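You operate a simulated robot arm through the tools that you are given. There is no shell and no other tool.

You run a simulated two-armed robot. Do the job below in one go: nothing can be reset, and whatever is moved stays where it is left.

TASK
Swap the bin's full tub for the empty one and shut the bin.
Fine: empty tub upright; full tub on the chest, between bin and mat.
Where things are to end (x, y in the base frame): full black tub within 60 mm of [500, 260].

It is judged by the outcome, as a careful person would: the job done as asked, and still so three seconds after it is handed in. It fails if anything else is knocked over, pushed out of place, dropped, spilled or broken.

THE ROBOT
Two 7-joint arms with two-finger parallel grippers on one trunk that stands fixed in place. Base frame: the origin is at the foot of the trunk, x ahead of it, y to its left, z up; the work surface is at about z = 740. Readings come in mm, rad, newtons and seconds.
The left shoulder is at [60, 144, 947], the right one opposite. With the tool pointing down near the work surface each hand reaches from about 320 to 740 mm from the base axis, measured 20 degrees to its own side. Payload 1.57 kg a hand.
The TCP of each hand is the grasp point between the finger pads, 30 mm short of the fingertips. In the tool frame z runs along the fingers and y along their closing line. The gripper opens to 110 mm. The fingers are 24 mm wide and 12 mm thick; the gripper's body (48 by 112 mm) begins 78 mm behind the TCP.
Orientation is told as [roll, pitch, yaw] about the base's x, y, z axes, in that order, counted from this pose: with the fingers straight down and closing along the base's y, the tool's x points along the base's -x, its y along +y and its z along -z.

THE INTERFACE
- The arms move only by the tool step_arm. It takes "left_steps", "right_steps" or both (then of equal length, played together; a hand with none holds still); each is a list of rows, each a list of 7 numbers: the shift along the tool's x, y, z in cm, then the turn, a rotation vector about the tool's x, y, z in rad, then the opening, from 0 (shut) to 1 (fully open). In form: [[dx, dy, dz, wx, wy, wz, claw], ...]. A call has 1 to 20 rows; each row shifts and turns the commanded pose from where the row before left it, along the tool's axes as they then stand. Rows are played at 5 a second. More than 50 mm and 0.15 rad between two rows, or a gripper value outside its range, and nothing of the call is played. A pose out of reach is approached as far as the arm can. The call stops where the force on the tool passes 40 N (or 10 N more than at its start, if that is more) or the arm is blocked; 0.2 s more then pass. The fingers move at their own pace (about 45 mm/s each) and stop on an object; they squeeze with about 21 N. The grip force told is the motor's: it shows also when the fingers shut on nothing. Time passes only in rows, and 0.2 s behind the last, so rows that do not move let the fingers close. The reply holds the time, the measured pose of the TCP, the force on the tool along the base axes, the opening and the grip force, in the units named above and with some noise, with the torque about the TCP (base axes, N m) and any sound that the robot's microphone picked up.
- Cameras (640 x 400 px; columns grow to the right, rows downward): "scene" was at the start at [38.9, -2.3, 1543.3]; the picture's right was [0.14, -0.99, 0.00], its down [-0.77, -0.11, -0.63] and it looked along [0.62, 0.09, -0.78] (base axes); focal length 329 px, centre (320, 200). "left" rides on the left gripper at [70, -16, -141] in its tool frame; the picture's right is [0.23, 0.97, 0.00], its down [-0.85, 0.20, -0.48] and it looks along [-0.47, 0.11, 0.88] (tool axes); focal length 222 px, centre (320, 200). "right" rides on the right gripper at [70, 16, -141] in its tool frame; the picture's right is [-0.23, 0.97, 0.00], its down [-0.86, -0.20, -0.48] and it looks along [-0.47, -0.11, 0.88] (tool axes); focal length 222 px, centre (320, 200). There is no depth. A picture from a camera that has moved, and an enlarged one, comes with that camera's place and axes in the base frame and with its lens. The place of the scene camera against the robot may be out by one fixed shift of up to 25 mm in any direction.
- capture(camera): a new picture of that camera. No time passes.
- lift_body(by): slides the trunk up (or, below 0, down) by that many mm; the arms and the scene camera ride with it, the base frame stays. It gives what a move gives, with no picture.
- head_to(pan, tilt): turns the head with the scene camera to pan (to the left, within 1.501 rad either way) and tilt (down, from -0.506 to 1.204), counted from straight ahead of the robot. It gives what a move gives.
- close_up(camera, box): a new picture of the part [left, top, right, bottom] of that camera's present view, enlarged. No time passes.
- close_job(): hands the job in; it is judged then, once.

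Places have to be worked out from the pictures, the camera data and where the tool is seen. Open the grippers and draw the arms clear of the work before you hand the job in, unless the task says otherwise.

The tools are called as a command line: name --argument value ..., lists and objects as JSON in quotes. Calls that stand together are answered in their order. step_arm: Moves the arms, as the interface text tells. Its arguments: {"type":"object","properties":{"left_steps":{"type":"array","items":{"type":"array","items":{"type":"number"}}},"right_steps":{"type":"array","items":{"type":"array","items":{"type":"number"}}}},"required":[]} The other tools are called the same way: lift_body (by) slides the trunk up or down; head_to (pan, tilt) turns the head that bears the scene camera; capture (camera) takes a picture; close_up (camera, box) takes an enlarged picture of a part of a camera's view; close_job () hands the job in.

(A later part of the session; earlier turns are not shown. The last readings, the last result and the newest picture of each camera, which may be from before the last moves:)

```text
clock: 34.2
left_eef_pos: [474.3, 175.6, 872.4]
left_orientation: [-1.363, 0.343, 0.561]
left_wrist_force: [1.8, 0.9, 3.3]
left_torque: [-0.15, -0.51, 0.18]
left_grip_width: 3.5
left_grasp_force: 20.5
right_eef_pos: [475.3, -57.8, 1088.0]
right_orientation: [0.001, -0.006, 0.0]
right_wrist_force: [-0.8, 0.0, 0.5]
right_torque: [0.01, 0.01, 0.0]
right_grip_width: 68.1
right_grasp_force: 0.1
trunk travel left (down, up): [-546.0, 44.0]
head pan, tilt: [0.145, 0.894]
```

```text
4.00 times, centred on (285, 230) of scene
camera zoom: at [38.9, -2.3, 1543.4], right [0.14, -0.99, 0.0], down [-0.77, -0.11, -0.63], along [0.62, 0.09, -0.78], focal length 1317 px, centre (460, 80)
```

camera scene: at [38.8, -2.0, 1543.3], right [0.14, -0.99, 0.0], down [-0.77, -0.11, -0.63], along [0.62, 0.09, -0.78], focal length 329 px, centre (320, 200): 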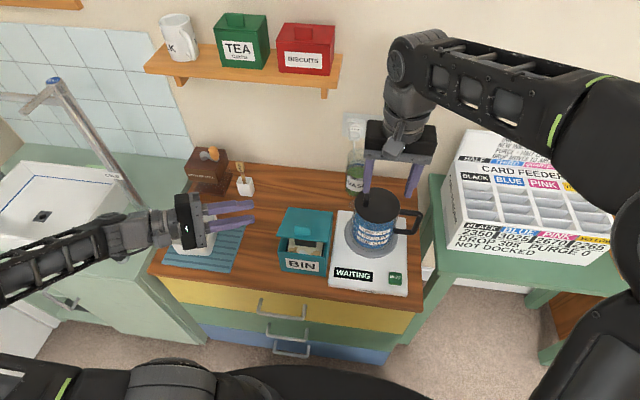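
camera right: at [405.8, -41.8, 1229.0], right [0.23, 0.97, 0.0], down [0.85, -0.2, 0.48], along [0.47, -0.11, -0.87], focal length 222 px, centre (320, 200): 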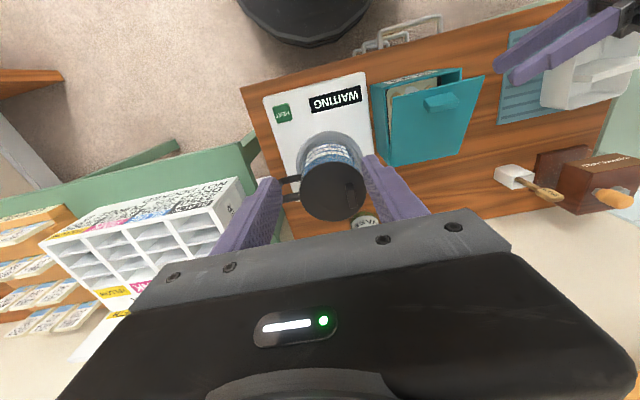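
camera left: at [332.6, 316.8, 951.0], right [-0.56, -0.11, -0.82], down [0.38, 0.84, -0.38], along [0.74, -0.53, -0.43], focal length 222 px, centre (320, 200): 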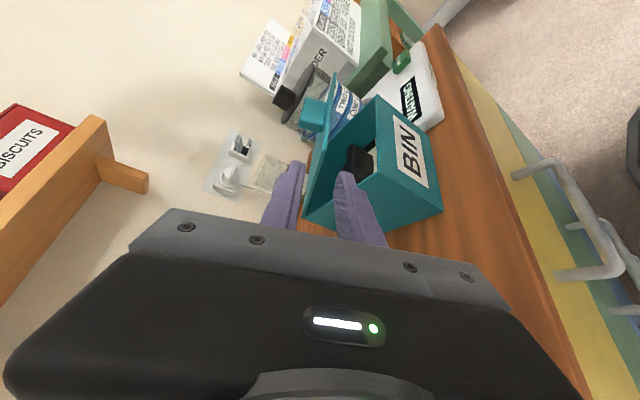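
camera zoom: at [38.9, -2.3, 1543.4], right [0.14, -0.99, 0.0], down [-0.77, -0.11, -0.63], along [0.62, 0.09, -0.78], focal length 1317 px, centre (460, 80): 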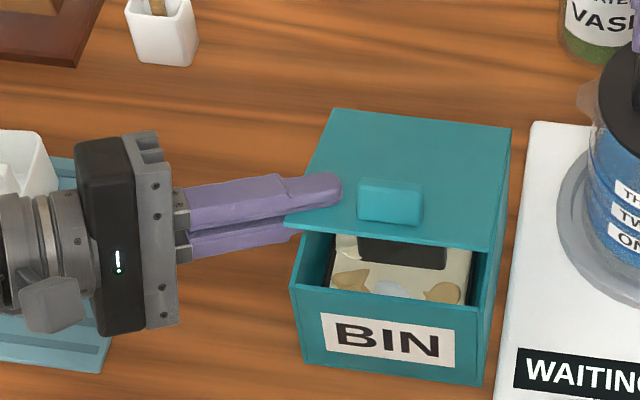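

The plate is pinched firmly (3.5 mm thick). I'll swing it open about the hinge in small increments, rotating the hand rigidly with the lid, and check after about 17°.

step_arm --left_steps '[[-0.027, -0.84, 0.016, -0.0375, 0, -0.065, 0], [-0.027, -0.84, 0.016, -0.0375, 0, -0.065, 0], [-0.027, -0.84, 0.016, -0.0375, 0, -0.065, 0], [-0.027, -0.84, 0.016, -0.0375, 0, -0.065, 0], [0, 0, 0, 0, 0, 0, 0]]'

close_up --camera "scene" --box '[220, 160, 360, 290]'

close_up --camera "left" --box '[240, 30, 480, 250]'

close_up --camera "right" --box '[360, 30, 540, 180]'

```text
clock: 35.4
left_eef_pos: [492.3, 176.8, 901.5]
left_orientation: [-1.172, 0.592, 0.649]
left_wrist_force: [4.3, -0.9, 5.8]
left_torque: [-0.34, -0.78, 0.1]
left_grip_width: 3.9
left_grasp_force: 20.9
right_eef_pos: [476.6, -58.5, 1087.3]
right_orientation: [0.0, -0.007, 0.0]
right_wrist_force: [0.3, 0.0, 0.5]
right_torque: [0.01, 0.03, -0.04]
right_grip_width: 68.1
right_grasp_force: 0.0
trunk travel left (down, up): [-546.0, 44.0]
head pan, tilt: [0.145, 0.894]
```

```text
3.08 times, centred on (290, 225) of scene
camera zoom: at [39.0, -2.4, 1543.3], right [0.14, -0.99, 0.0], down [-0.77, -0.11, -0.63], along [0.62, 0.09, -0.78], focal length 1013 px, centre (412, 123)
```

zoom: 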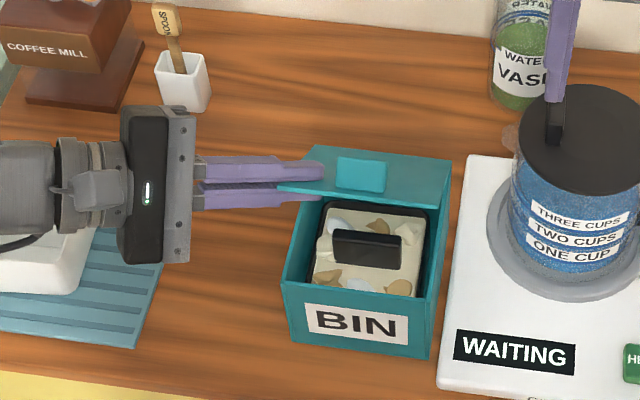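

```text
1.82 times, centred on (360, 140) of left
camera zoom: at [402.3, 264.4, 999.7], right [-0.78, -0.11, -0.62], down [0.25, 0.84, -0.48], along [0.58, -0.53, -0.63], focal length 404 px, centre (247, 309)
```

zoom: 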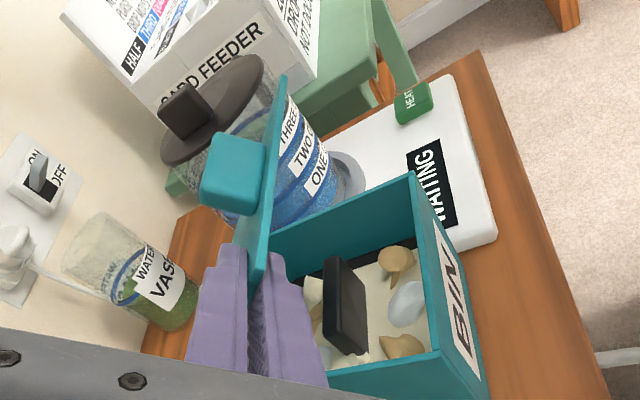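

```text
2.67 times, centred on (450, 105) of right
camera zoom: at [406.0, -42.0, 1228.9], right [0.23, 0.97, 0.0], down [0.85, -0.2, 0.48], along [0.47, -0.11, -0.87], focal length 592 px, centre (-27, 453)
```

zoom: 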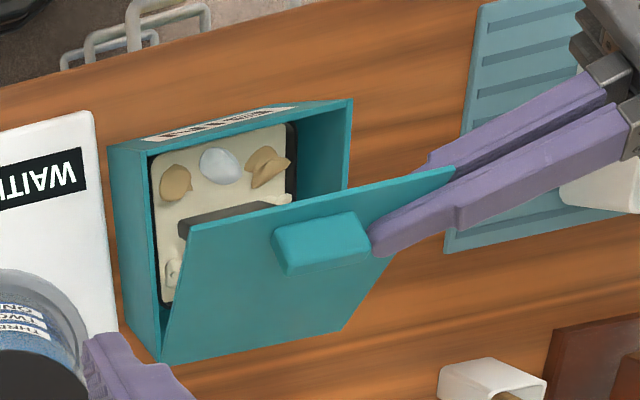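

The bin stays flat and in place, and the lid is now about 40° open. I'll continue swinging it another 26°.

step_arm --left_steps '[[-0.027, -0.84, 0.016, -0.0375, 0, -0.065, 0], [-0.027, -0.84, 0.016, -0.0375, 0, -0.065, 0], [-0.027, -0.84, 0.016, -0.0375, 0, -0.065, 0], [-0.027, -0.84, 0.016, -0.0375, 0, -0.065, 0], [-0.027, -0.84, 0.016, -0.0375, 0, -0.065, 0], [-0.027, -0.84, 0.016, -0.0375, 0, -0.065, 0], [0, 0, 0, 0, 0, 0, 0]]'

close_up --camera "scene" --box '[220, 160, 360, 290]'

close_up --camera "right" --box '[360, 30, 540, 180]'

```text
clock: 37.0
left_eef_pos: [531.3, 175.7, 933.3]
left_orientation: [-0.733, 0.908, 0.954]
left_wrist_force: [-1.4, 6.0, 20.6]
left_torque: [-0.16, -0.87, 0.39]
left_grip_width: 4.8
left_grasp_force: 21.3
right_eef_pos: [475.3, -57.9, 1088.7]
right_orientation: [-0.001, -0.009, 0.0]
right_wrist_force: [-0.8, -0.1, -0.6]
right_torque: [0.0, -0.02, 0.0]
right_grip_width: 68.3
right_grasp_force: 0.2
trunk travel left (down, up): [-546.0, 44.0]
head pan, tilt: [0.145, 0.894]
```

```text
3.08 times, centred on (290, 225) of scene
camera zoom: at [36.8, -1.9, 1543.5], right [0.14, -0.99, 0.0], down [-0.77, -0.11, -0.63], along [0.62, 0.09, -0.78], focal length 1013 px, centre (412, 123)
```

zoom: 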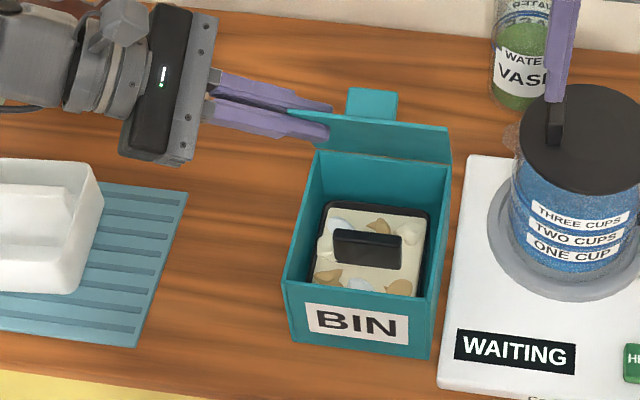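

```text
2.67 times, centred on (450, 105) of right
camera zoom: at [404.3, -41.5, 1229.7], right [0.23, 0.97, 0.0], down [0.85, -0.2, 0.49], along [0.47, -0.11, -0.87], focal length 592 px, centre (-27, 453)
```

zoom: 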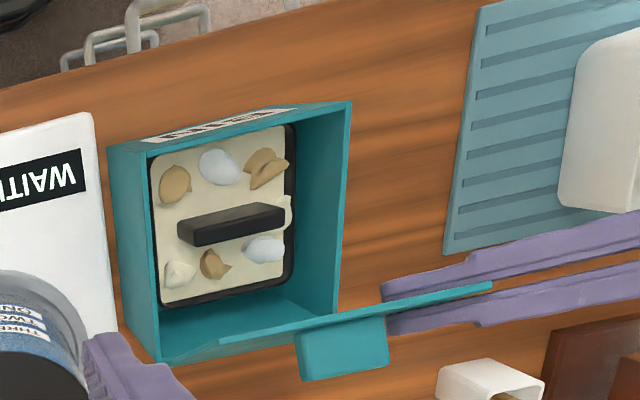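

The lid is now about 66° open and the bin hasn't moved, but the radial force rose to 20 N, so my assumed hinge is a few mm off. I'll relax the grip briefly to release the strain, then re-grip.

step_arm --left_steps '[[0, 0, 0, 0, 0, 0, 0.12], [0, 0, 0, 0, 0, 0, 0.12], [0, 0, 0, 0, 0, 0, 0.12]]'

close_up --camera "scene" --box '[220, 160, 360, 290]'

close_up --camera "left" --box '[240, 30, 480, 250]'

```text
clock: 37.8
left_eef_pos: [531.9, 177.1, 930.8]
left_orientation: [-0.731, 0.909, 0.955]
left_wrist_force: [0.4, 0.2, 1.0]
left_torque: [0.03, 0.0, 0.01]
left_grip_width: 13.1
left_grasp_force: 0.1
right_eef_pos: [477.0, -58.6, 1087.2]
right_orientation: [0.0, -0.008, 0.001]
right_wrist_force: [0.0, -0.1, 0.3]
right_torque: [-0.03, -0.02, -0.01]
right_grip_width: 68.2
right_grasp_force: 0.0
trunk travel left (down, up): [-546.0, 44.0]
head pan, tilt: [0.145, 0.894]
```

```text
3.08 times, centred on (290, 225) of scene
camera zoom: at [38.8, -2.3, 1543.3], right [0.14, -0.99, 0.0], down [-0.77, -0.11, -0.63], along [0.62, 0.09, -0.78], focal length 1013 px, centre (412, 123)
```

zoom: 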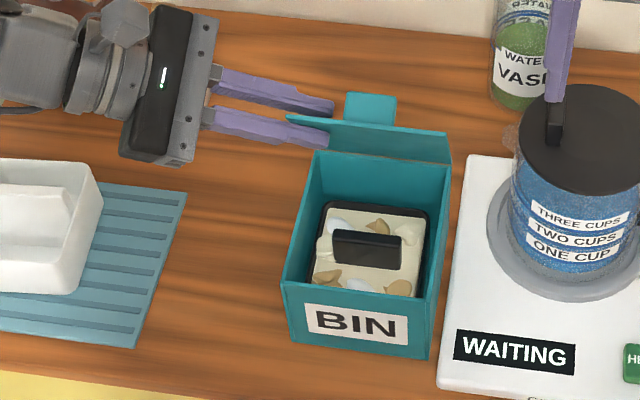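

```text
1.82 times, centred on (360, 140) of left
camera zoom: at [493.6, 263.6, 1058.4], right [-0.97, -0.11, -0.22], down [0.02, 0.84, -0.54], along [0.25, -0.53, -0.81], focal length 404 px, centre (247, 309)
```

zoom: 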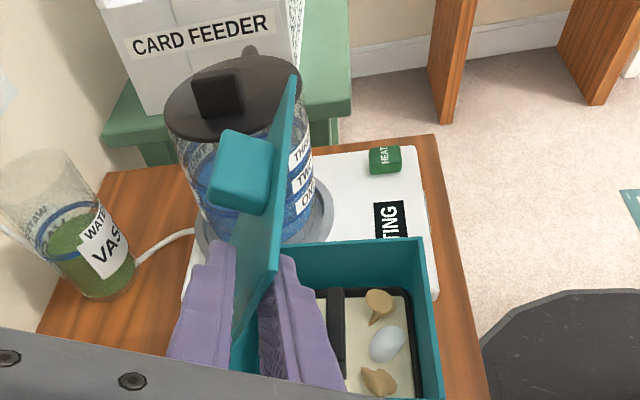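

With the grip relaxed the force vanished and the lid stays at about 65° by itself. I'll keep the fingers loosely caging the plate (about 10 mm) and push it on to near vertical.

step_arm --left_steps '[[0, -0.83, 0, -0.0375, 0, -0.065, 0.1], [0, -0.83, 0, -0.0375, 0, -0.065, 0.1], [0, -0.83, 0, -0.0375, 0, -0.065, 0.1], [0, -0.83, 0, -0.0375, 0, -0.065, 0.1], [0, -0.83, 0, -0.0375, 0, -0.065, 0.1], [0, 0, 0, 0, 0, 0, 0.1]]'

close_up --camera "scene" --box '[220, 140, 360, 290]'

close_up --camera "right" --box '[360, 30, 540, 180]'

close_up --camera "left" --box '[240, 30, 480, 250]'

```text
clock: 39.2
left_eef_pos: [572.0, 177.3, 942.5]
left_orientation: [-0.093, 1.043, 1.493]
left_wrist_force: [0.3, -0.1, 0.1]
left_torque: [-0.01, -0.04, 0.02]
left_grip_width: 10.8
left_grasp_force: 0.1
right_eef_pos: [476.3, -58.0, 1088.3]
right_orientation: [0.0, -0.006, 0.001]
right_wrist_force: [-0.7, 0.1, 0.5]
right_torque: [0.0, 0.0, -0.03]
right_grip_width: 68.1
right_grasp_force: 0.2
trunk travel left (down, up): [-546.0, 44.0]
head pan, tilt: [0.145, 0.894]
```

```text
2.67 times, centred on (290, 215) of scene
camera zoom: at [38.8, -2.2, 1543.3], right [0.14, -0.99, 0.0], down [-0.77, -0.11, -0.63], along [0.62, 0.09, -0.78], focal length 878 px, centre (400, 160)
```

zoom: 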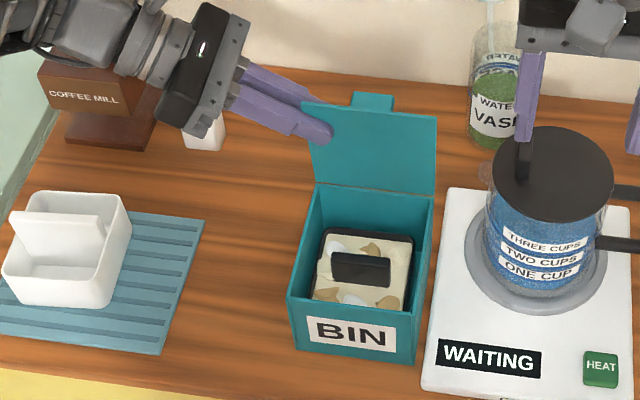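

```text
2.67 times, centred on (450, 105) of right
camera zoom: at [405.8, -41.8, 1229.0], right [0.23, 0.97, 0.0], down [0.85, -0.2, 0.48], along [0.47, -0.11, -0.87], focal length 592 px, centre (-27, 453)
```

zoom: 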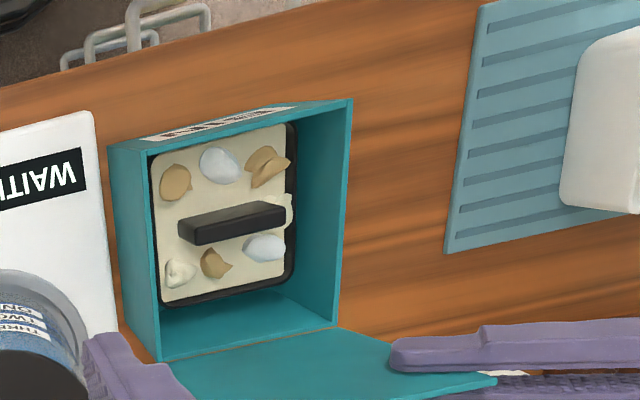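

```text
1.82 times, centred on (360, 140) of left
camera zoom: at [582.4, 265.0, 1074.8], right [-0.98, -0.11, 0.15], down [-0.18, 0.84, -0.51], along [-0.07, -0.53, -0.85], focal length 404 px, centre (247, 309)
```

zoom: 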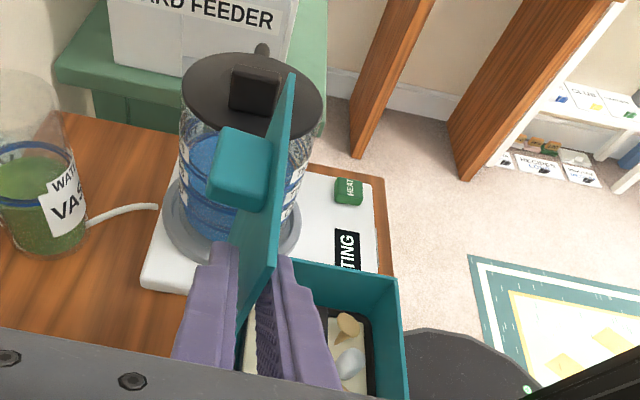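

The lid is now near vertical with no load. I'll push it two small steps further, watching for a hinge stop.

step_arm --left_steps '[[0, -0.83, 0, -0.0375, 0, -0.065, 0.1], [0, 0, 0, 0, 0, 0, 0.1]]'

step_arm --left_steps '[[0, -0.83, 0, -0.0375, 0, -0.065, 0.1], [0, 0, 0, 0, 0, 0, 0.1]]'

close_up --camera "scene" --box '[220, 140, 360, 290]'

close_up --camera "right" --box '[360, 30, 540, 180]'

```text
clock: 39.8
left_eef_pos: [580.1, 176.7, 941.8]
left_orientation: [0.057, 1.044, 1.621]
left_wrist_force: [-0.4, 0.3, -0.6]
left_torque: [0.03, 0.04, -0.01]
left_grip_width: 11.1
left_grasp_force: 0.1
right_eef_pos: [477.6, -58.7, 1086.9]
right_orientation: [0.0, -0.008, 0.001]
right_wrist_force: [-0.3, -0.4, -0.3]
right_torque: [0.0, 0.01, -0.01]
right_grip_width: 68.0
right_grasp_force: 0.0
trunk travel left (down, up): [-546.0, 44.0]
head pan, tilt: [0.145, 0.894]
```

```text
clock: 40.4
left_eef_pos: [589.0, 176.7, 943.1]
left_orientation: [0.204, 1.037, 1.749]
left_wrist_force: [0.4, -0.4, -0.7]
left_torque: [0.03, 0.0, 0.04]
left_grip_width: 11.1
left_grasp_force: 0.1
right_eef_pos: [475.6, -58.4, 1087.2]
right_orientation: [0.001, -0.007, 0.0]
right_wrist_force: [-0.1, 0.4, -0.8]
right_torque: [-0.01, 0.02, -0.03]
right_grip_width: 68.5
right_grasp_force: 0.1
trunk travel left (down, up): [-546.0, 44.0]
head pan, tilt: [0.145, 0.894]
```

```text
2.67 times, centred on (290, 215) of scene
camera zoom: at [38.7, -2.2, 1543.3], right [0.14, -0.99, 0.0], down [-0.77, -0.11, -0.63], along [0.62, 0.09, -0.78], focal length 878 px, centre (400, 160)
```

zoom: 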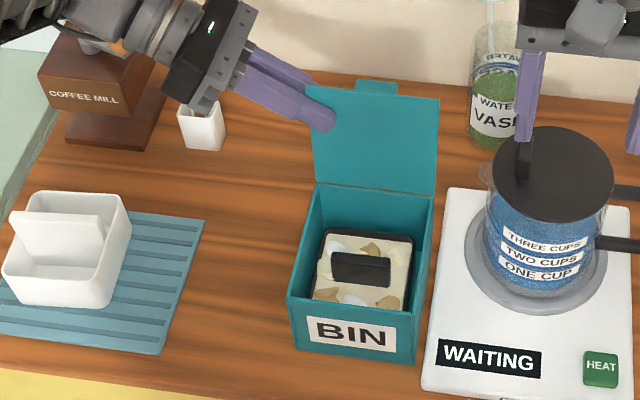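

```text
2.67 times, centred on (450, 105) of right
camera zoom: at [405.7, -41.7, 1229.0], right [0.23, 0.97, 0.0], down [0.85, -0.2, 0.48], along [0.47, -0.11, -0.87], focal length 592 px, centre (-27, 453)
```

zoom: 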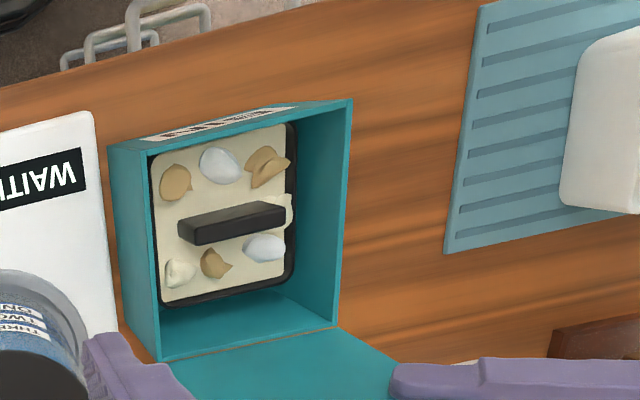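

No stop felt yet; the lid is slightly past vertical. Two more small steps will give the hand more room.

step_arm --left_steps '[[0, -0.83, 0, -0.0375, 0, -0.065, 0.1], [0, 0, 0, 0, 0, 0, 0.1]]'

step_arm --left_steps '[[0, -0.83, 0, -0.0375, 0, -0.065, 0.1], [0, 0, 0, 0, 0, 0, 0.1]]'

close_up --camera "scene" --box '[220, 140, 360, 290]'

capture --camera "left"

```text
clock: 41.0
left_eef_pos: [597.5, 177.1, 942.2]
left_orientation: [0.344, 1.019, 1.869]
left_wrist_force: [-0.1, 0.5, 0.5]
left_torque: [-0.02, -0.02, -0.04]
left_grip_width: 10.7
left_grasp_force: 0.0
right_eef_pos: [476.6, -58.1, 1087.9]
right_orientation: [0.0, -0.008, 0.0]
right_wrist_force: [0.4, -0.4, -0.1]
right_torque: [0.02, -0.03, -0.01]
right_grip_width: 68.1
right_grasp_force: 0.1
trunk travel left (down, up): [-546.0, 44.0]
head pan, tilt: [0.145, 0.894]
```

```text
clock: 41.6
left_eef_pos: [597.5, 177.6, 941.5]
left_orientation: [0.345, 1.02, 1.87]
left_wrist_force: [-0.4, -0.4, 0.7]
left_torque: [0.0, -0.02, 0.03]
left_grip_width: 10.9
left_grasp_force: 0.0
left hand out of reach, approached as far as the arm can: row 1
right_eef_pos: [476.5, -58.4, 1088.4]
right_orientation: [0.001, -0.007, 0.0]
right_wrist_force: [-0.1, -0.4, -1.1]
right_torque: [-0.01, 0.0, 0.0]
right_grip_width: 68.4
right_grasp_force: 0.0
trunk travel left (down, up): [-546.0, 44.0]
head pan, tilt: [0.145, 0.894]
```

```text
2.67 times, centred on (290, 215) of scene
camera zoom: at [39.1, -2.1, 1543.3], right [0.14, -0.99, 0.0], down [-0.77, -0.11, -0.63], along [0.62, 0.09, -0.78], focal length 878 px, centre (400, 160)
```

zoom: 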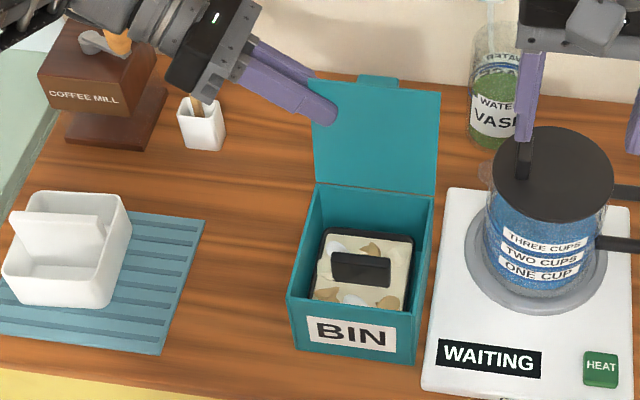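

```text
taken
camera left: at [636.3, 265.1, 1068.9], right [-0.92, -0.11, 0.37], down [-0.29, 0.84, -0.46], along [-0.26, -0.53, -0.81], focal length 222 px, centre (320, 200)
```

left: 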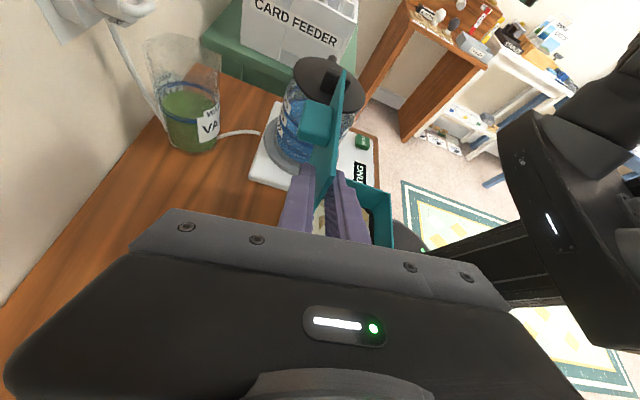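

The lid rests at about 97° on its own and the arm is at its limit there. I'll withdraw the left fingers straight off the plate, move the hand back over x≈500, and turn it to point down with the fingers closing along x.

step_arm --left_steps '[[0, 0, -1.5, 0, 0, 0, 0.14], [0, 0, -1.5, 0, 0, 0, 0.14], [0, 0, -1.5, 0, 0, 0, 0.14], [0, 0, -1.8, 0, 0, 0, 0.2], [0, 0, 0, 0.0445, 0, 0.077, 0.2], [0, 0, 0, 0.0445, 0, 0.077, 0.2], [0.87, 2.58, -0.5, 0, 0, 0, 0.2], [0.87, 2.58, -0.5, 0, 0, 0, 0.2], [0.87, 2.58, -0.5, 0, 0, 0, 0.2], [0.87, 2.58, -0.5, 0, 0, 0, 0.2], [0, 0, 0, 0, 0, 0, 0.3]]'

capture --camera "scene"

```text
clock: 44.0
left_eef_pos: [493.4, 183.3, 984.5]
left_orientation: [0.0, 1.046, 1.574]
left_wrist_force: [0.3, -0.6, -0.6]
left_torque: [0.0, 0.02, -0.02]
left_grip_width: 33.0
left_grasp_force: 0.0
left hand out of reach, approached as far as the arm can: row 1, 2, 3, 4
right_eef_pos: [478.3, -57.8, 1087.9]
right_orientation: [-0.001, -0.008, 0.001]
right_wrist_force: [0.4, -0.3, 0.3]
right_torque: [-0.02, 0.02, -0.05]
right_grip_width: 68.2
right_grasp_force: 0.0
trunk travel left (down, up): [-546.0, 44.0]
head pan, tilt: [0.145, 0.894]
```

```text
taken
camera scene: at [39.4, -2.1, 1543.3], right [0.14, -0.99, 0.0], down [-0.77, -0.11, -0.63], along [0.62, 0.09, -0.78], focal length 329 px, centre (320, 200)
```

scene: 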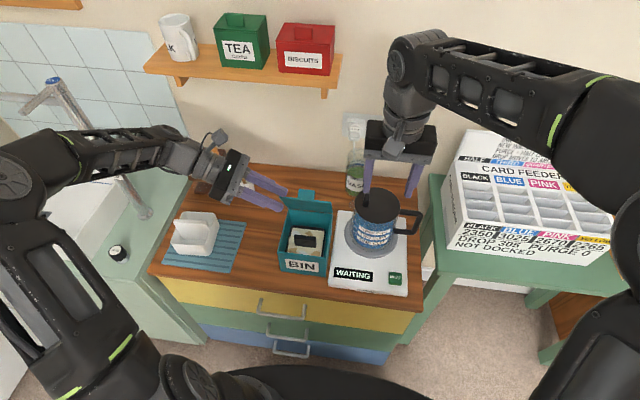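

The withdrawal rows were out of reach and skipped, so the fingers may have dragged the lid while moving −x. I'll check the lid and bin at once.

close_up --camera "scene" --box '[220, 140, 360, 290]'

close_up --camera "right" --box '[360, 30, 540, 180]'

capture --camera "left"

```text
2.67 times, centred on (290, 215) of scene
camera zoom: at [39.4, -2.1, 1543.3], right [0.14, -0.99, 0.0], down [-0.77, -0.11, -0.63], along [0.62, 0.09, -0.78], focal length 878 px, centre (400, 160)
```

zoom: 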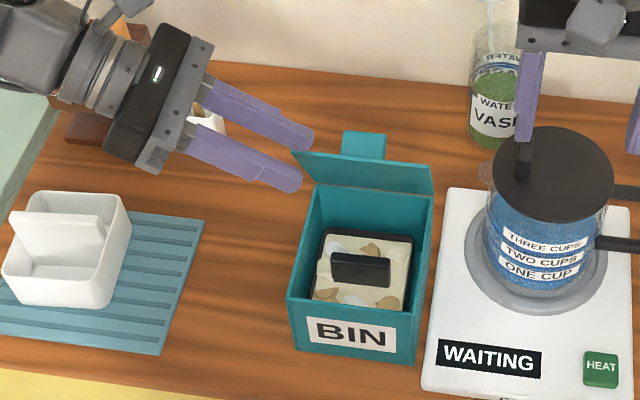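

```text
2.67 times, centred on (450, 105) of right
camera zoom: at [406.3, -41.7, 1228.8], right [0.23, 0.97, 0.0], down [0.85, -0.2, 0.48], along [0.47, -0.11, -0.87], focal length 592 px, centre (-27, 453)
```

zoom: 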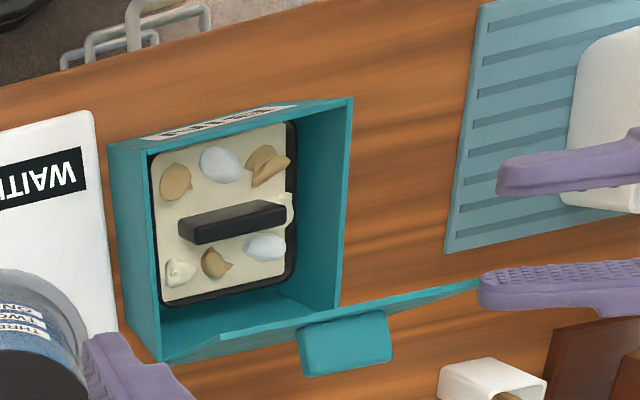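

```text
taken
camera left: at [511.0, 271.3, 1117.1], right [-0.97, -0.12, 0.2], down [-0.2, 0.84, -0.5], along [-0.11, -0.53, -0.84], focal length 222 px, centre (320, 200)
```

left: 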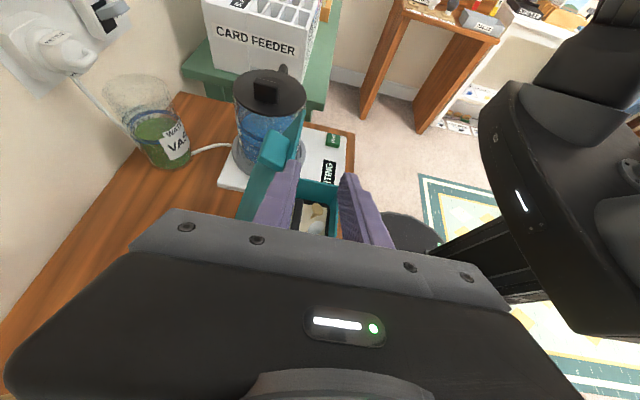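

The lid got pulled back to about 65° but the bin did not move. I'll close the left fingers, lower them in front of the lid and push it back open past vertical from the inside.

step_arm --left_steps '[[0, 0.5, 0, 0, 0, 0, 0], [0, 0, 0, 0, 0, 0, 0], [-1.15, 0.3, 1.01, 0, 0, 0, 0], [-1.15, 0, 1.01, 0, 0, 0, 0], [0, -1.0, 0, 0, 0, 0, 0], [0, -1.0, 0, 0, 0, 0, 0], [0, -1.0, 0, 0, 0, 0, 0], [0, -1.0, 0, 0, 0, 0, 0]]'

close_up --camera "scene" --box '[220, 140, 360, 290]'

close_up --camera "right" --box '[360, 30, 540, 180]'

```text
clock: 45.8
left_eef_pos: [526.8, 175.7, 955.0]
left_orientation: [0.001, 1.047, 1.571]
left_wrist_force: [0.3, -0.6, -0.8]
left_torque: [0.02, -0.01, 0.0]
left_grip_width: 0.1
left_grasp_force: 21.2
right_eef_pos: [476.6, -57.2, 1087.7]
right_orientation: [0.0, -0.009, 0.0]
right_wrist_force: [0.8, 0.8, -0.3]
right_torque: [0.0, -0.01, -0.01]
right_grip_width: 68.2
right_grasp_force: 0.1
trunk travel left (down, up): [-546.0, 44.0]
head pan, tilt: [0.145, 0.894]
```

```text
2.67 times, centred on (290, 215) of scene
camera zoom: at [39.0, -2.4, 1543.3], right [0.14, -0.99, 0.0], down [-0.77, -0.11, -0.63], along [0.62, 0.09, -0.78], focal length 878 px, centre (400, 160)
```

zoom: 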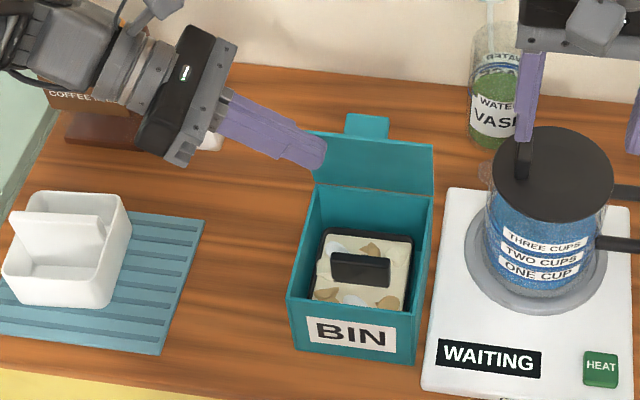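

```text
2.67 times, centred on (450, 105) of right
camera zoom: at [406.0, -41.9, 1228.9], right [0.23, 0.97, 0.0], down [0.85, -0.2, 0.48], along [0.47, -0.11, -0.87], focal length 592 px, centre (-27, 453)
```

zoom: 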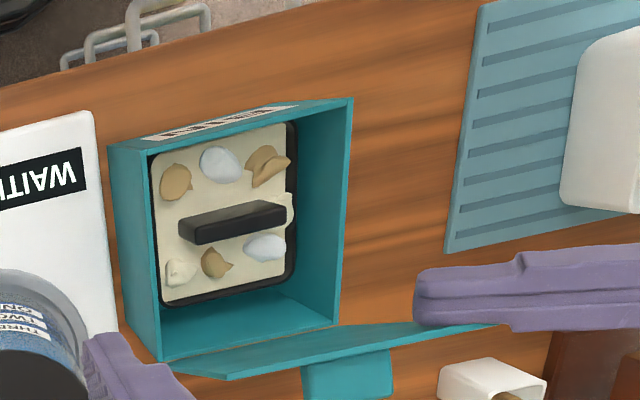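

The push works with almost no force and the bin stays put. I'll continue pushing to just past vertical.

step_arm --left_steps '[[0, -1.0, 0, 0, 0, 0, 0], [0, -1.0, 0, 0, 0, 0, 0], [0, -1.0, 0, 0, 0, 0, 0], [0, -1.0, 0, 0, 0, 0, 0], [0, -1.0, 0, 0, 0, 0, 0], [0, -0.8, 0, 0, 0, 0, 0], [0, 0, 0, 0, 0, 0, 0]]'

close_up --camera "scene" --box '[220, 140, 360, 290]'

close_up --camera "right" --box '[360, 30, 540, 180]'

```text
clock: 47.4
left_eef_pos: [584.1, 175.6, 954.6]
left_orientation: [-0.001, 1.048, 1.571]
left_wrist_force: [-1.0, -0.3, -0.2]
left_torque: [0.0, 0.01, 0.0]
left_grip_width: 0.1
left_grasp_force: 20.8
right_eef_pos: [476.7, -58.0, 1088.3]
right_orientation: [0.0, -0.007, 0.0]
right_wrist_force: [0.0, 0.3, 0.6]
right_torque: [0.0, -0.03, -0.02]
right_grip_width: 68.2
right_grasp_force: 0.1
trunk travel left (down, up): [-546.0, 44.0]
head pan, tilt: [0.145, 0.894]
```

```text
2.67 times, centred on (290, 215) of scene
camera zoom: at [38.9, -2.2, 1543.3], right [0.14, -0.99, 0.0], down [-0.77, -0.11, -0.63], along [0.62, 0.09, -0.78], focal length 878 px, centre (400, 160)
```

zoom: 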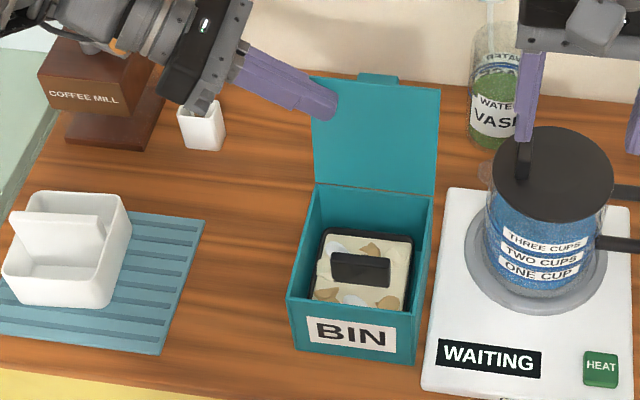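

```text
2.67 times, centred on (450, 105) of right
camera zoom: at [405.9, -41.8, 1228.9], right [0.23, 0.97, 0.0], down [0.85, -0.2, 0.48], along [0.47, -0.11, -0.87], focal length 592 px, centre (-27, 453)
```

zoom: 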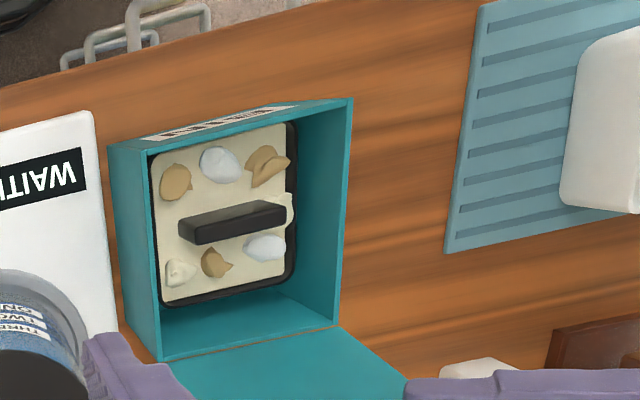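

The lid now stands open past vertical and the bin is undisturbed. I'll bring the left hand back −x, up, and turn it to point straight down with the fingers opening along x.

step_arm --left_steps '[[0, 1.5, 0, 0, 0, 0, 0], [0, 1.5, 0, 0, 0, 0, 0], [0.55, 1.35, -1.04, 0, 0, 0, 0], [0.55, 1.35, -1.04, 0, 0, 0, 0], [0.55, 1.35, -1.04, 0, 0, 0, 0.2], [0.55, 1.35, -1.04, 0, 0, 0, 0.4], [0, 0, 0, 0, -0.131, 0, 0.5], [0, 0, 0, 0, -0.131, 0, 0.5], [0, 0, 0, 0, -0.131, 0, 0.5], [0, 0, 0, 0, -0.131, 0, 0.5], [0, 0, 0, 0, -0.131, 0, 0.5], [0, 0, 0, 0, -0.131, 0, 0.5], [0, 0, 0, 0, -0.131, 0, 0.5], [0, 0, 0, 0, -0.13, 0, 0.5], [0, 0, 0, 0, 0, 0, 0.5]]'

capture --camera "scene"

capture --camera "left"

```text
clock: 50.6
left_eef_pos: [499.6, 202.8, 994.3]
left_orientation: [0.0, -0.002, 1.573]
left_wrist_force: [0.1, -0.6, 0.2]
left_torque: [0.02, 0.0, 0.01]
left_grip_width: 55.0
left_grasp_force: 0.1
right_eef_pos: [476.0, -57.0, 1087.3]
right_orientation: [-0.001, -0.008, 0.0]
right_wrist_force: [-0.5, 0.3, 0.5]
right_torque: [-0.03, 0.04, -0.03]
right_grip_width: 68.2
right_grasp_force: 0.0
trunk travel left (down, up): [-546.0, 44.0]
head pan, tilt: [0.145, 0.894]
```

```text
taken
camera scene: at [38.9, -1.9, 1543.3], right [0.14, -0.99, 0.0], down [-0.77, -0.11, -0.63], along [0.62, 0.09, -0.78], focal length 329 px, centre (320, 200)
```

scene: 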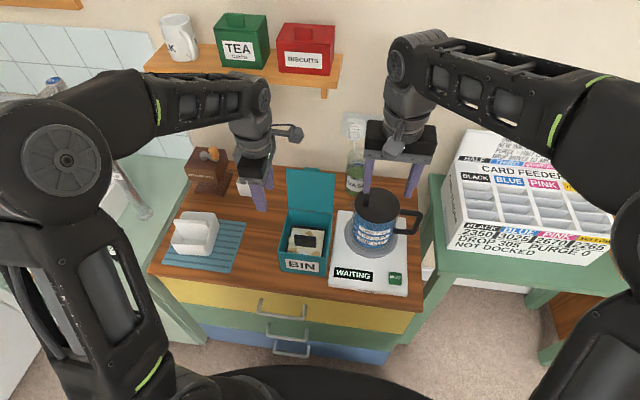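

```text
taken
camera left: at [516.8, 133.5, 1136.4], right [-0.97, -0.23, 0.0], down [-0.2, 0.85, 0.48], along [-0.11, 0.47, -0.88], focal length 222 px, centre (320, 200)
```

left: 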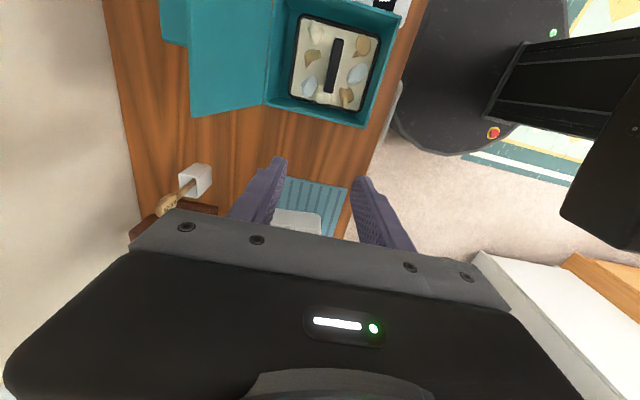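

The left camera now looks down nearly over the bin. I'll zoom in on it to locate the black tub and its fin.

close_up --camera "left" --box '[150, 0, 410, 150]'

close_up --camera "left" --box '[260, 0, 410, 130]'

close_up --camera "right" --box '[360, 50, 500, 180]'

close_up --camera "scene" --box '[260, 160, 350, 280]'

```text
2.46 times, centred on (280, 75) of left
camera zoom: at [516.8, 133.5, 1136.4], right [-0.97, -0.23, 0.0], down [-0.2, 0.85, 0.48], along [-0.11, 0.47, -0.88], focal length 547 px, centre (418, 508)
```

zoom: 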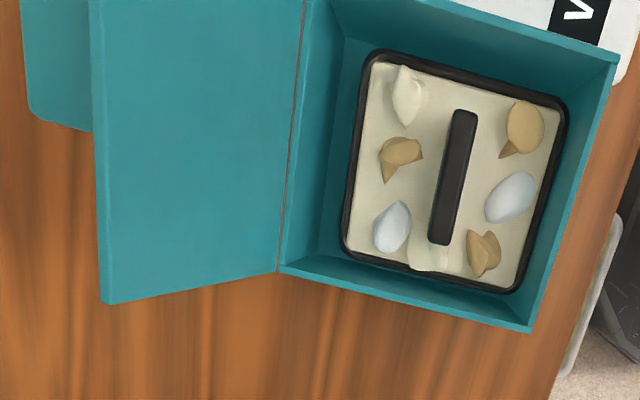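

```text
3.08 times, centred on (335, 65) of left
camera zoom: at [516.8, 133.5, 1136.4], right [-0.97, -0.23, 0.0], down [-0.2, 0.85, 0.48], along [-0.11, 0.47, -0.88], focal length 684 px, centre (274, 615)
```

zoom: 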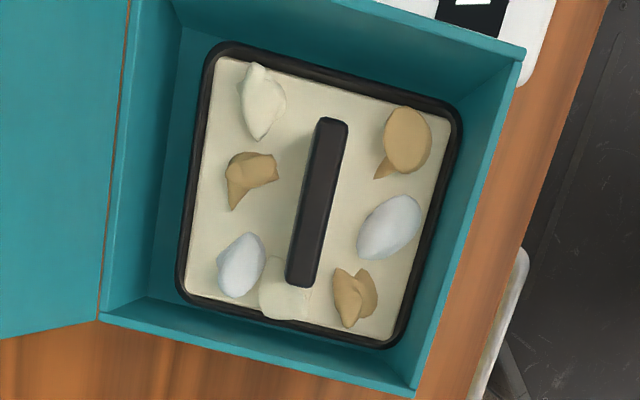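

```text
3.08 times, centred on (430, 115) of right
camera zoom: at [405.9, -41.5, 1229.0], right [0.23, 0.97, 0.0], down [0.85, -0.2, 0.48], along [0.47, -0.11, -0.87], focal length 684 px, centre (-18, 462)
```

zoom: 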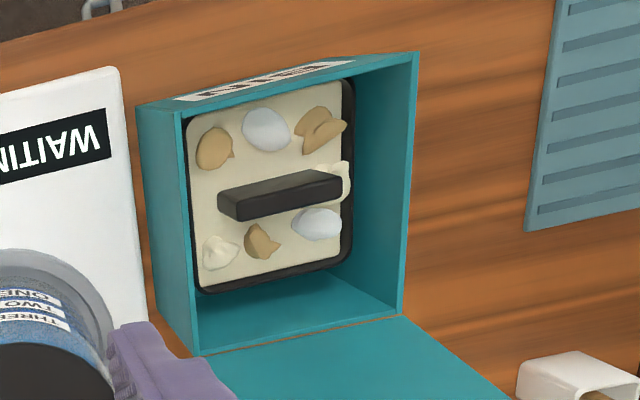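

```text
3.33 times, centred on (305, 220) of scene
camera zoom: at [38.9, -1.9, 1543.3], right [0.14, -0.99, 0.0], down [-0.77, -0.11, -0.63], along [0.62, 0.09, -0.78], focal length 1097 px, centre (370, 133)
```

zoom: 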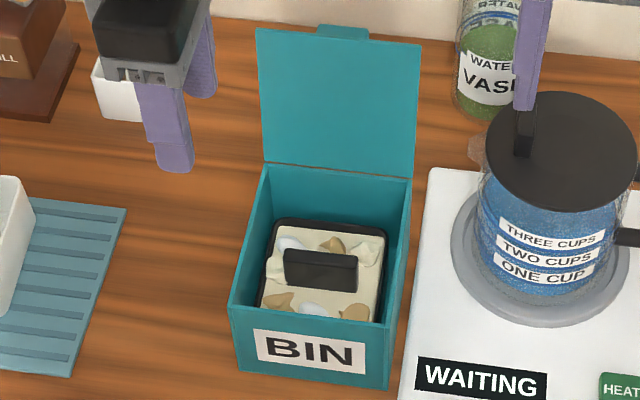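

The bin's rim spans x 444–580, y 56–177, and the black tub's fin is centred near (502, 116), top z≈810, about 12 mm thick and running along y; contents reach about rim level (788). I'll bring the left hand over the fin with the fingers open about 33 mm and descend to z=880 to check.

step_arm --left_steps '[[2.17, -0.06, 0, 0, 0, -0.015, 0.35], [2.17, -0.06, 0, 0, 0, -0.015, 0.3], [2.17, -0.06, 0, 0, 0, 0, 0.3], [2.17, -0.06, 0, 0, 0, 0, 0.3], [0, 0, 2.5, 0, 0, 0, 0.3], [0, 0, 2.5, 0, 0, 0, 0.3], [0, 0, 2.2, 0, 0, 0, 0.3], [0, 0, 2.0, 0, 0, 0, 0.3], [0, 0, 2.0, 0, 0, 0, 0.3], [0, 0, 0, 0, 0, 0, 0.3]]'

close_up --camera "scene" --box '[230, 120, 370, 290]'

close_up --camera "right" --box '[360, 30, 540, 180]'

capture --camera "left"

```text
clock: 52.8
left_eef_pos: [505.4, 117.1, 883.6]
left_orientation: [0.0, -0.002, 1.603]
left_wrist_force: [0.2, 0.0, 0.1]
left_torque: [-0.02, -0.01, -0.03]
left_grip_width: 32.9
left_grasp_force: 0.1
right_eef_pos: [476.2, -58.0, 1088.0]
right_orientation: [0.0, -0.008, 0.0]
right_wrist_force: [0.1, 0.0, -0.3]
right_torque: [0.0, 0.0, -0.03]
right_grip_width: 68.2
right_grasp_force: 0.1
trunk travel left (down, up): [-546.0, 44.0]
head pan, tilt: [0.145, 0.894]
```

```text
2.35 times, centred on (300, 205) of scene
camera zoom: at [38.8, -2.3, 1543.3], right [0.14, -0.99, 0.0], down [-0.77, -0.11, -0.63], along [0.62, 0.09, -0.78], focal length 774 px, centre (367, 188)
```

zoom: 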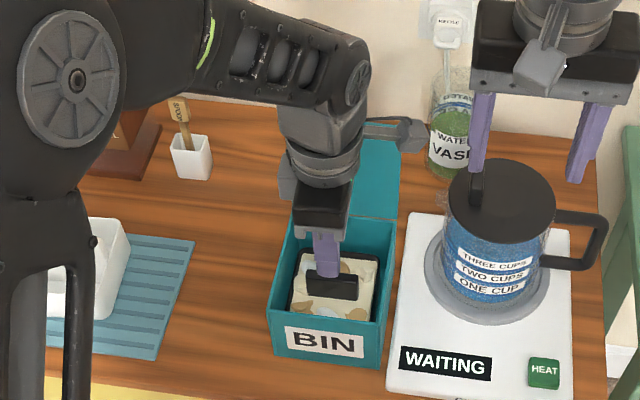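

```text
2.67 times, centred on (450, 105) of right
camera zoom: at [405.8, -41.9, 1229.0], right [0.23, 0.97, 0.0], down [0.85, -0.2, 0.48], along [0.47, -0.11, -0.87], focal length 592 px, centre (-27, 453)
```

zoom: 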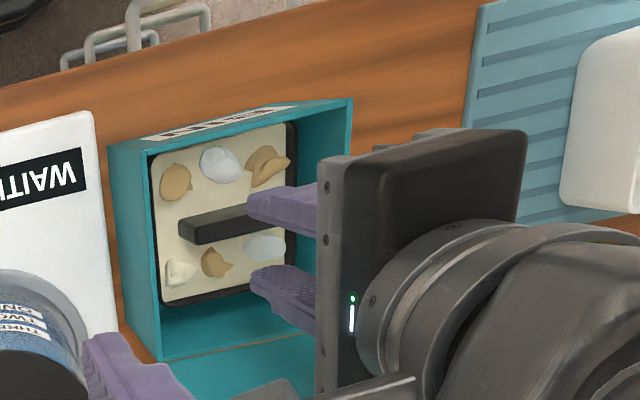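

```text
taken
camera left: at [523.3, 47.5, 1024.2], right [-0.97, -0.26, 0.0], down [-0.23, 0.85, 0.48], along [-0.12, 0.46, -0.88], focal length 222 px, centre (320, 200)
```

left: 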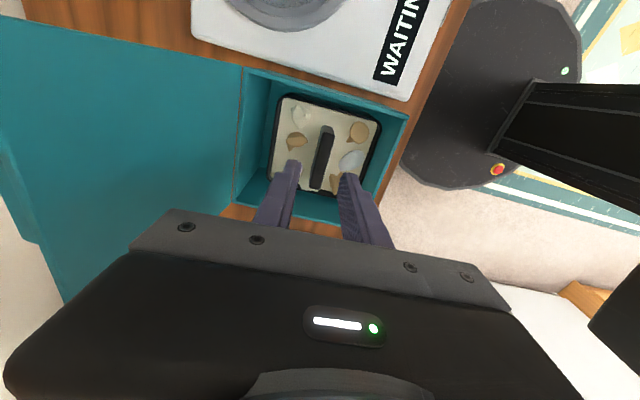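

I'll zoom the left camera on the fin and fingertips to fine-tune alignment before going down.

close_up --camera "left" --box '[230, 60, 420, 230]'

```text
2.35 times, centred on (325, 145) of left
camera zoom: at [523.3, 47.5, 1024.2], right [-0.97, -0.26, 0.0], down [-0.23, 0.85, 0.48], along [-0.12, 0.46, -0.88], focal length 523 px, centre (308, 329)
```

zoom: 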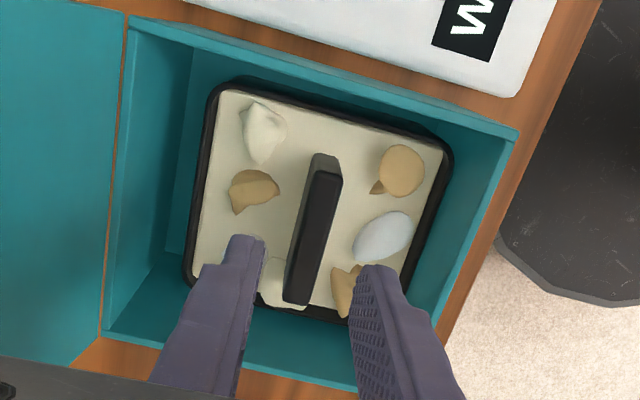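

The fin centre is (502, 119) with about 10.5 mm thickness. I'll correct by −3 mm in x and descend to TCP z≈823, so tips stop just above rim level.

step_arm --left_steps '[[-0.1, 0.3, 1.5, 0, 0, 0, 0.3], [0, 0, 1.5, 0, 0, 0, 0.3], [0, 0, 1.2, 0, 0, 0, 0.3], [0, 0, 1.0, 0, 0, 0, 0.3], [0, 0, 0.8, 0, 0, 0, 0.3], [0, 0, 0, 0, 0, 0, 0.3]]'

close_up --camera "left" --box '[230, 60, 420, 230]'

close_up --camera "right" --box '[360, 30, 540, 180]'

close_up --camera "scene" --box '[260, 180, 350, 280]'

```text
clock: 54.2
left_eef_pos: [502.1, 117.0, 823.0]
left_orientation: [0.0, -0.002, 1.602]
left_wrist_force: [-0.3, 0.5, -0.1]
left_torque: [0.04, 0.03, -0.01]
left_grip_width: 33.2
left_grasp_force: 0.0
right_eef_pos: [476.5, -57.5, 1087.9]
right_orientation: [-0.001, -0.008, -0.001]
right_wrist_force: [0.2, -0.8, -0.5]
right_torque: [0.01, -0.04, 0.02]
right_grip_width: 68.3
right_grasp_force: 0.0
trunk travel left (down, up): [-546.0, 44.0]
head pan, tilt: [0.145, 0.894]
```

```text
2.35 times, centred on (325, 145) of left
camera zoom: at [520.9, 47.6, 964.5], right [-0.97, -0.26, 0.0], down [-0.23, 0.85, 0.48], along [-0.12, 0.46, -0.88], focal length 523 px, centre (308, 329)
```

zoom: 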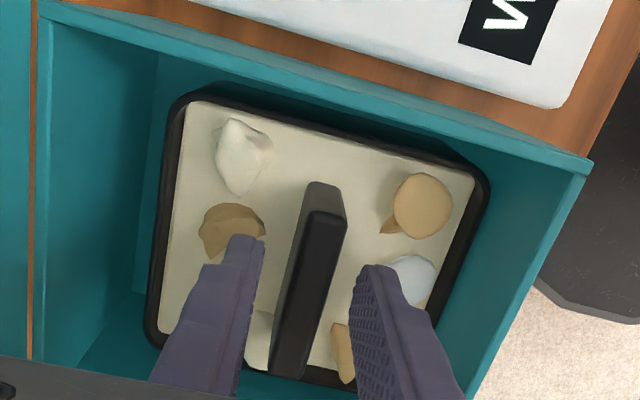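

```text
2.67 times, centred on (450, 105) of right
camera zoom: at [405.9, -41.9, 1228.9], right [0.23, 0.97, 0.0], down [0.85, -0.2, 0.48], along [0.47, -0.11, -0.87], focal length 592 px, centre (-27, 453)
```

zoom: 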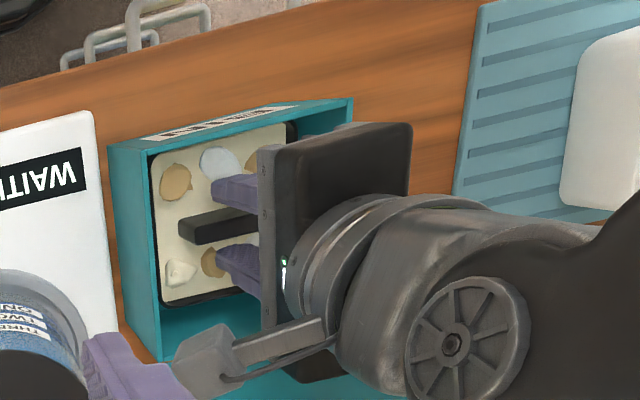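

```text
4.00 times, centred on (305, 230) of scene
camera zoom: at [38.9, -2.3, 1543.3], right [0.14, -0.99, 0.0], down [-0.77, -0.11, -0.63], along [0.62, 0.09, -0.78], focal length 1317 px, centre (380, 80)
```

zoom: 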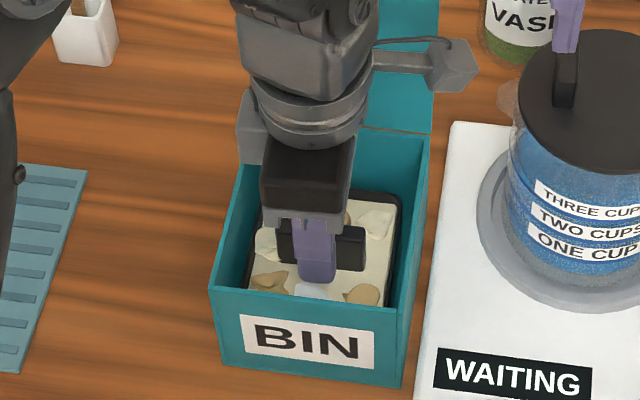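

The fingers straddle the fin with no contact force. I'll close on it.

step_arm --left_steps '[[0, 0, 0.2, 0, 0, 0, 0.15], [0, 0, 0, 0, 0, 0, 0.05], [0, 0, 0, 0, 0, 0, 0.0], [0, 0, 0, 0, 0, 0, 0.0]]'

close_up --camera "left" --box '[230, 60, 420, 230]'

close_up --camera "right" --box '[360, 50, 500, 180]'

```text
clock: 55.2
left_eef_pos: [502.9, 117.7, 820.1]
left_orientation: [0.0, -0.002, 1.601]
left_wrist_force: [3.7, 0.3, 0.4]
left_torque: [-0.12, 0.0, -0.12]
left_grip_width: 12.8
left_grasp_force: 21.0
right_eef_pos: [476.3, -58.4, 1087.8]
right_orientation: [-0.002, -0.008, 0.0]
right_wrist_force: [0.3, 0.0, 0.3]
right_torque: [-0.03, 0.0, 0.0]
right_grip_width: 68.2
right_grasp_force: 0.1
trunk travel left (down, up): [-546.0, 44.0]
head pan, tilt: [0.145, 0.894]
```

```text
2.35 times, centred on (325, 145) of left
camera zoom: at [521.5, 47.8, 962.7], right [-0.97, -0.26, 0.0], down [-0.23, 0.85, 0.48], along [-0.12, 0.46, -0.88], focal length 523 px, centre (308, 329)
```

zoom: 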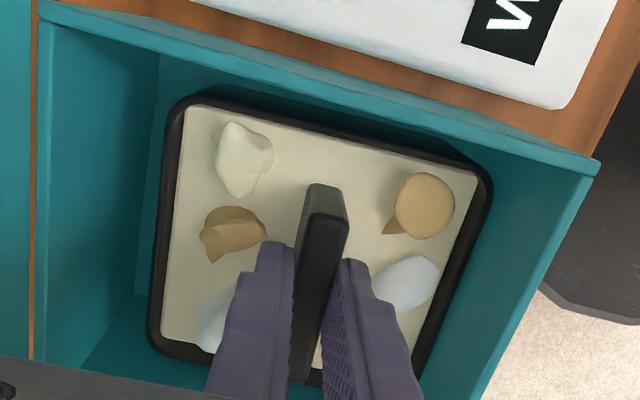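

```text
3.08 times, centred on (430, 115) of right
camera zoom: at [406.2, -41.8, 1228.9], right [0.23, 0.97, 0.0], down [0.85, -0.2, 0.48], along [0.47, -0.11, -0.87], focal length 684 px, centre (-18, 462)
```

zoom: 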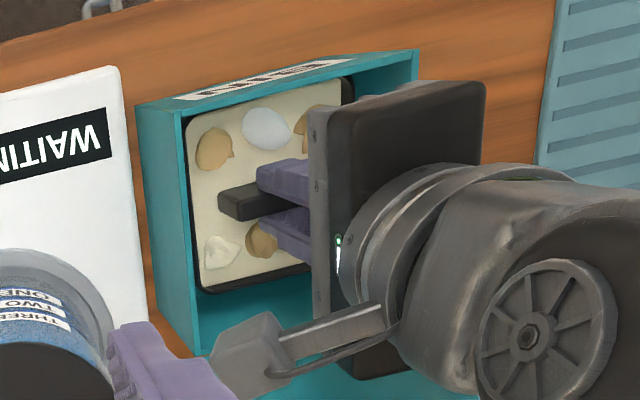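

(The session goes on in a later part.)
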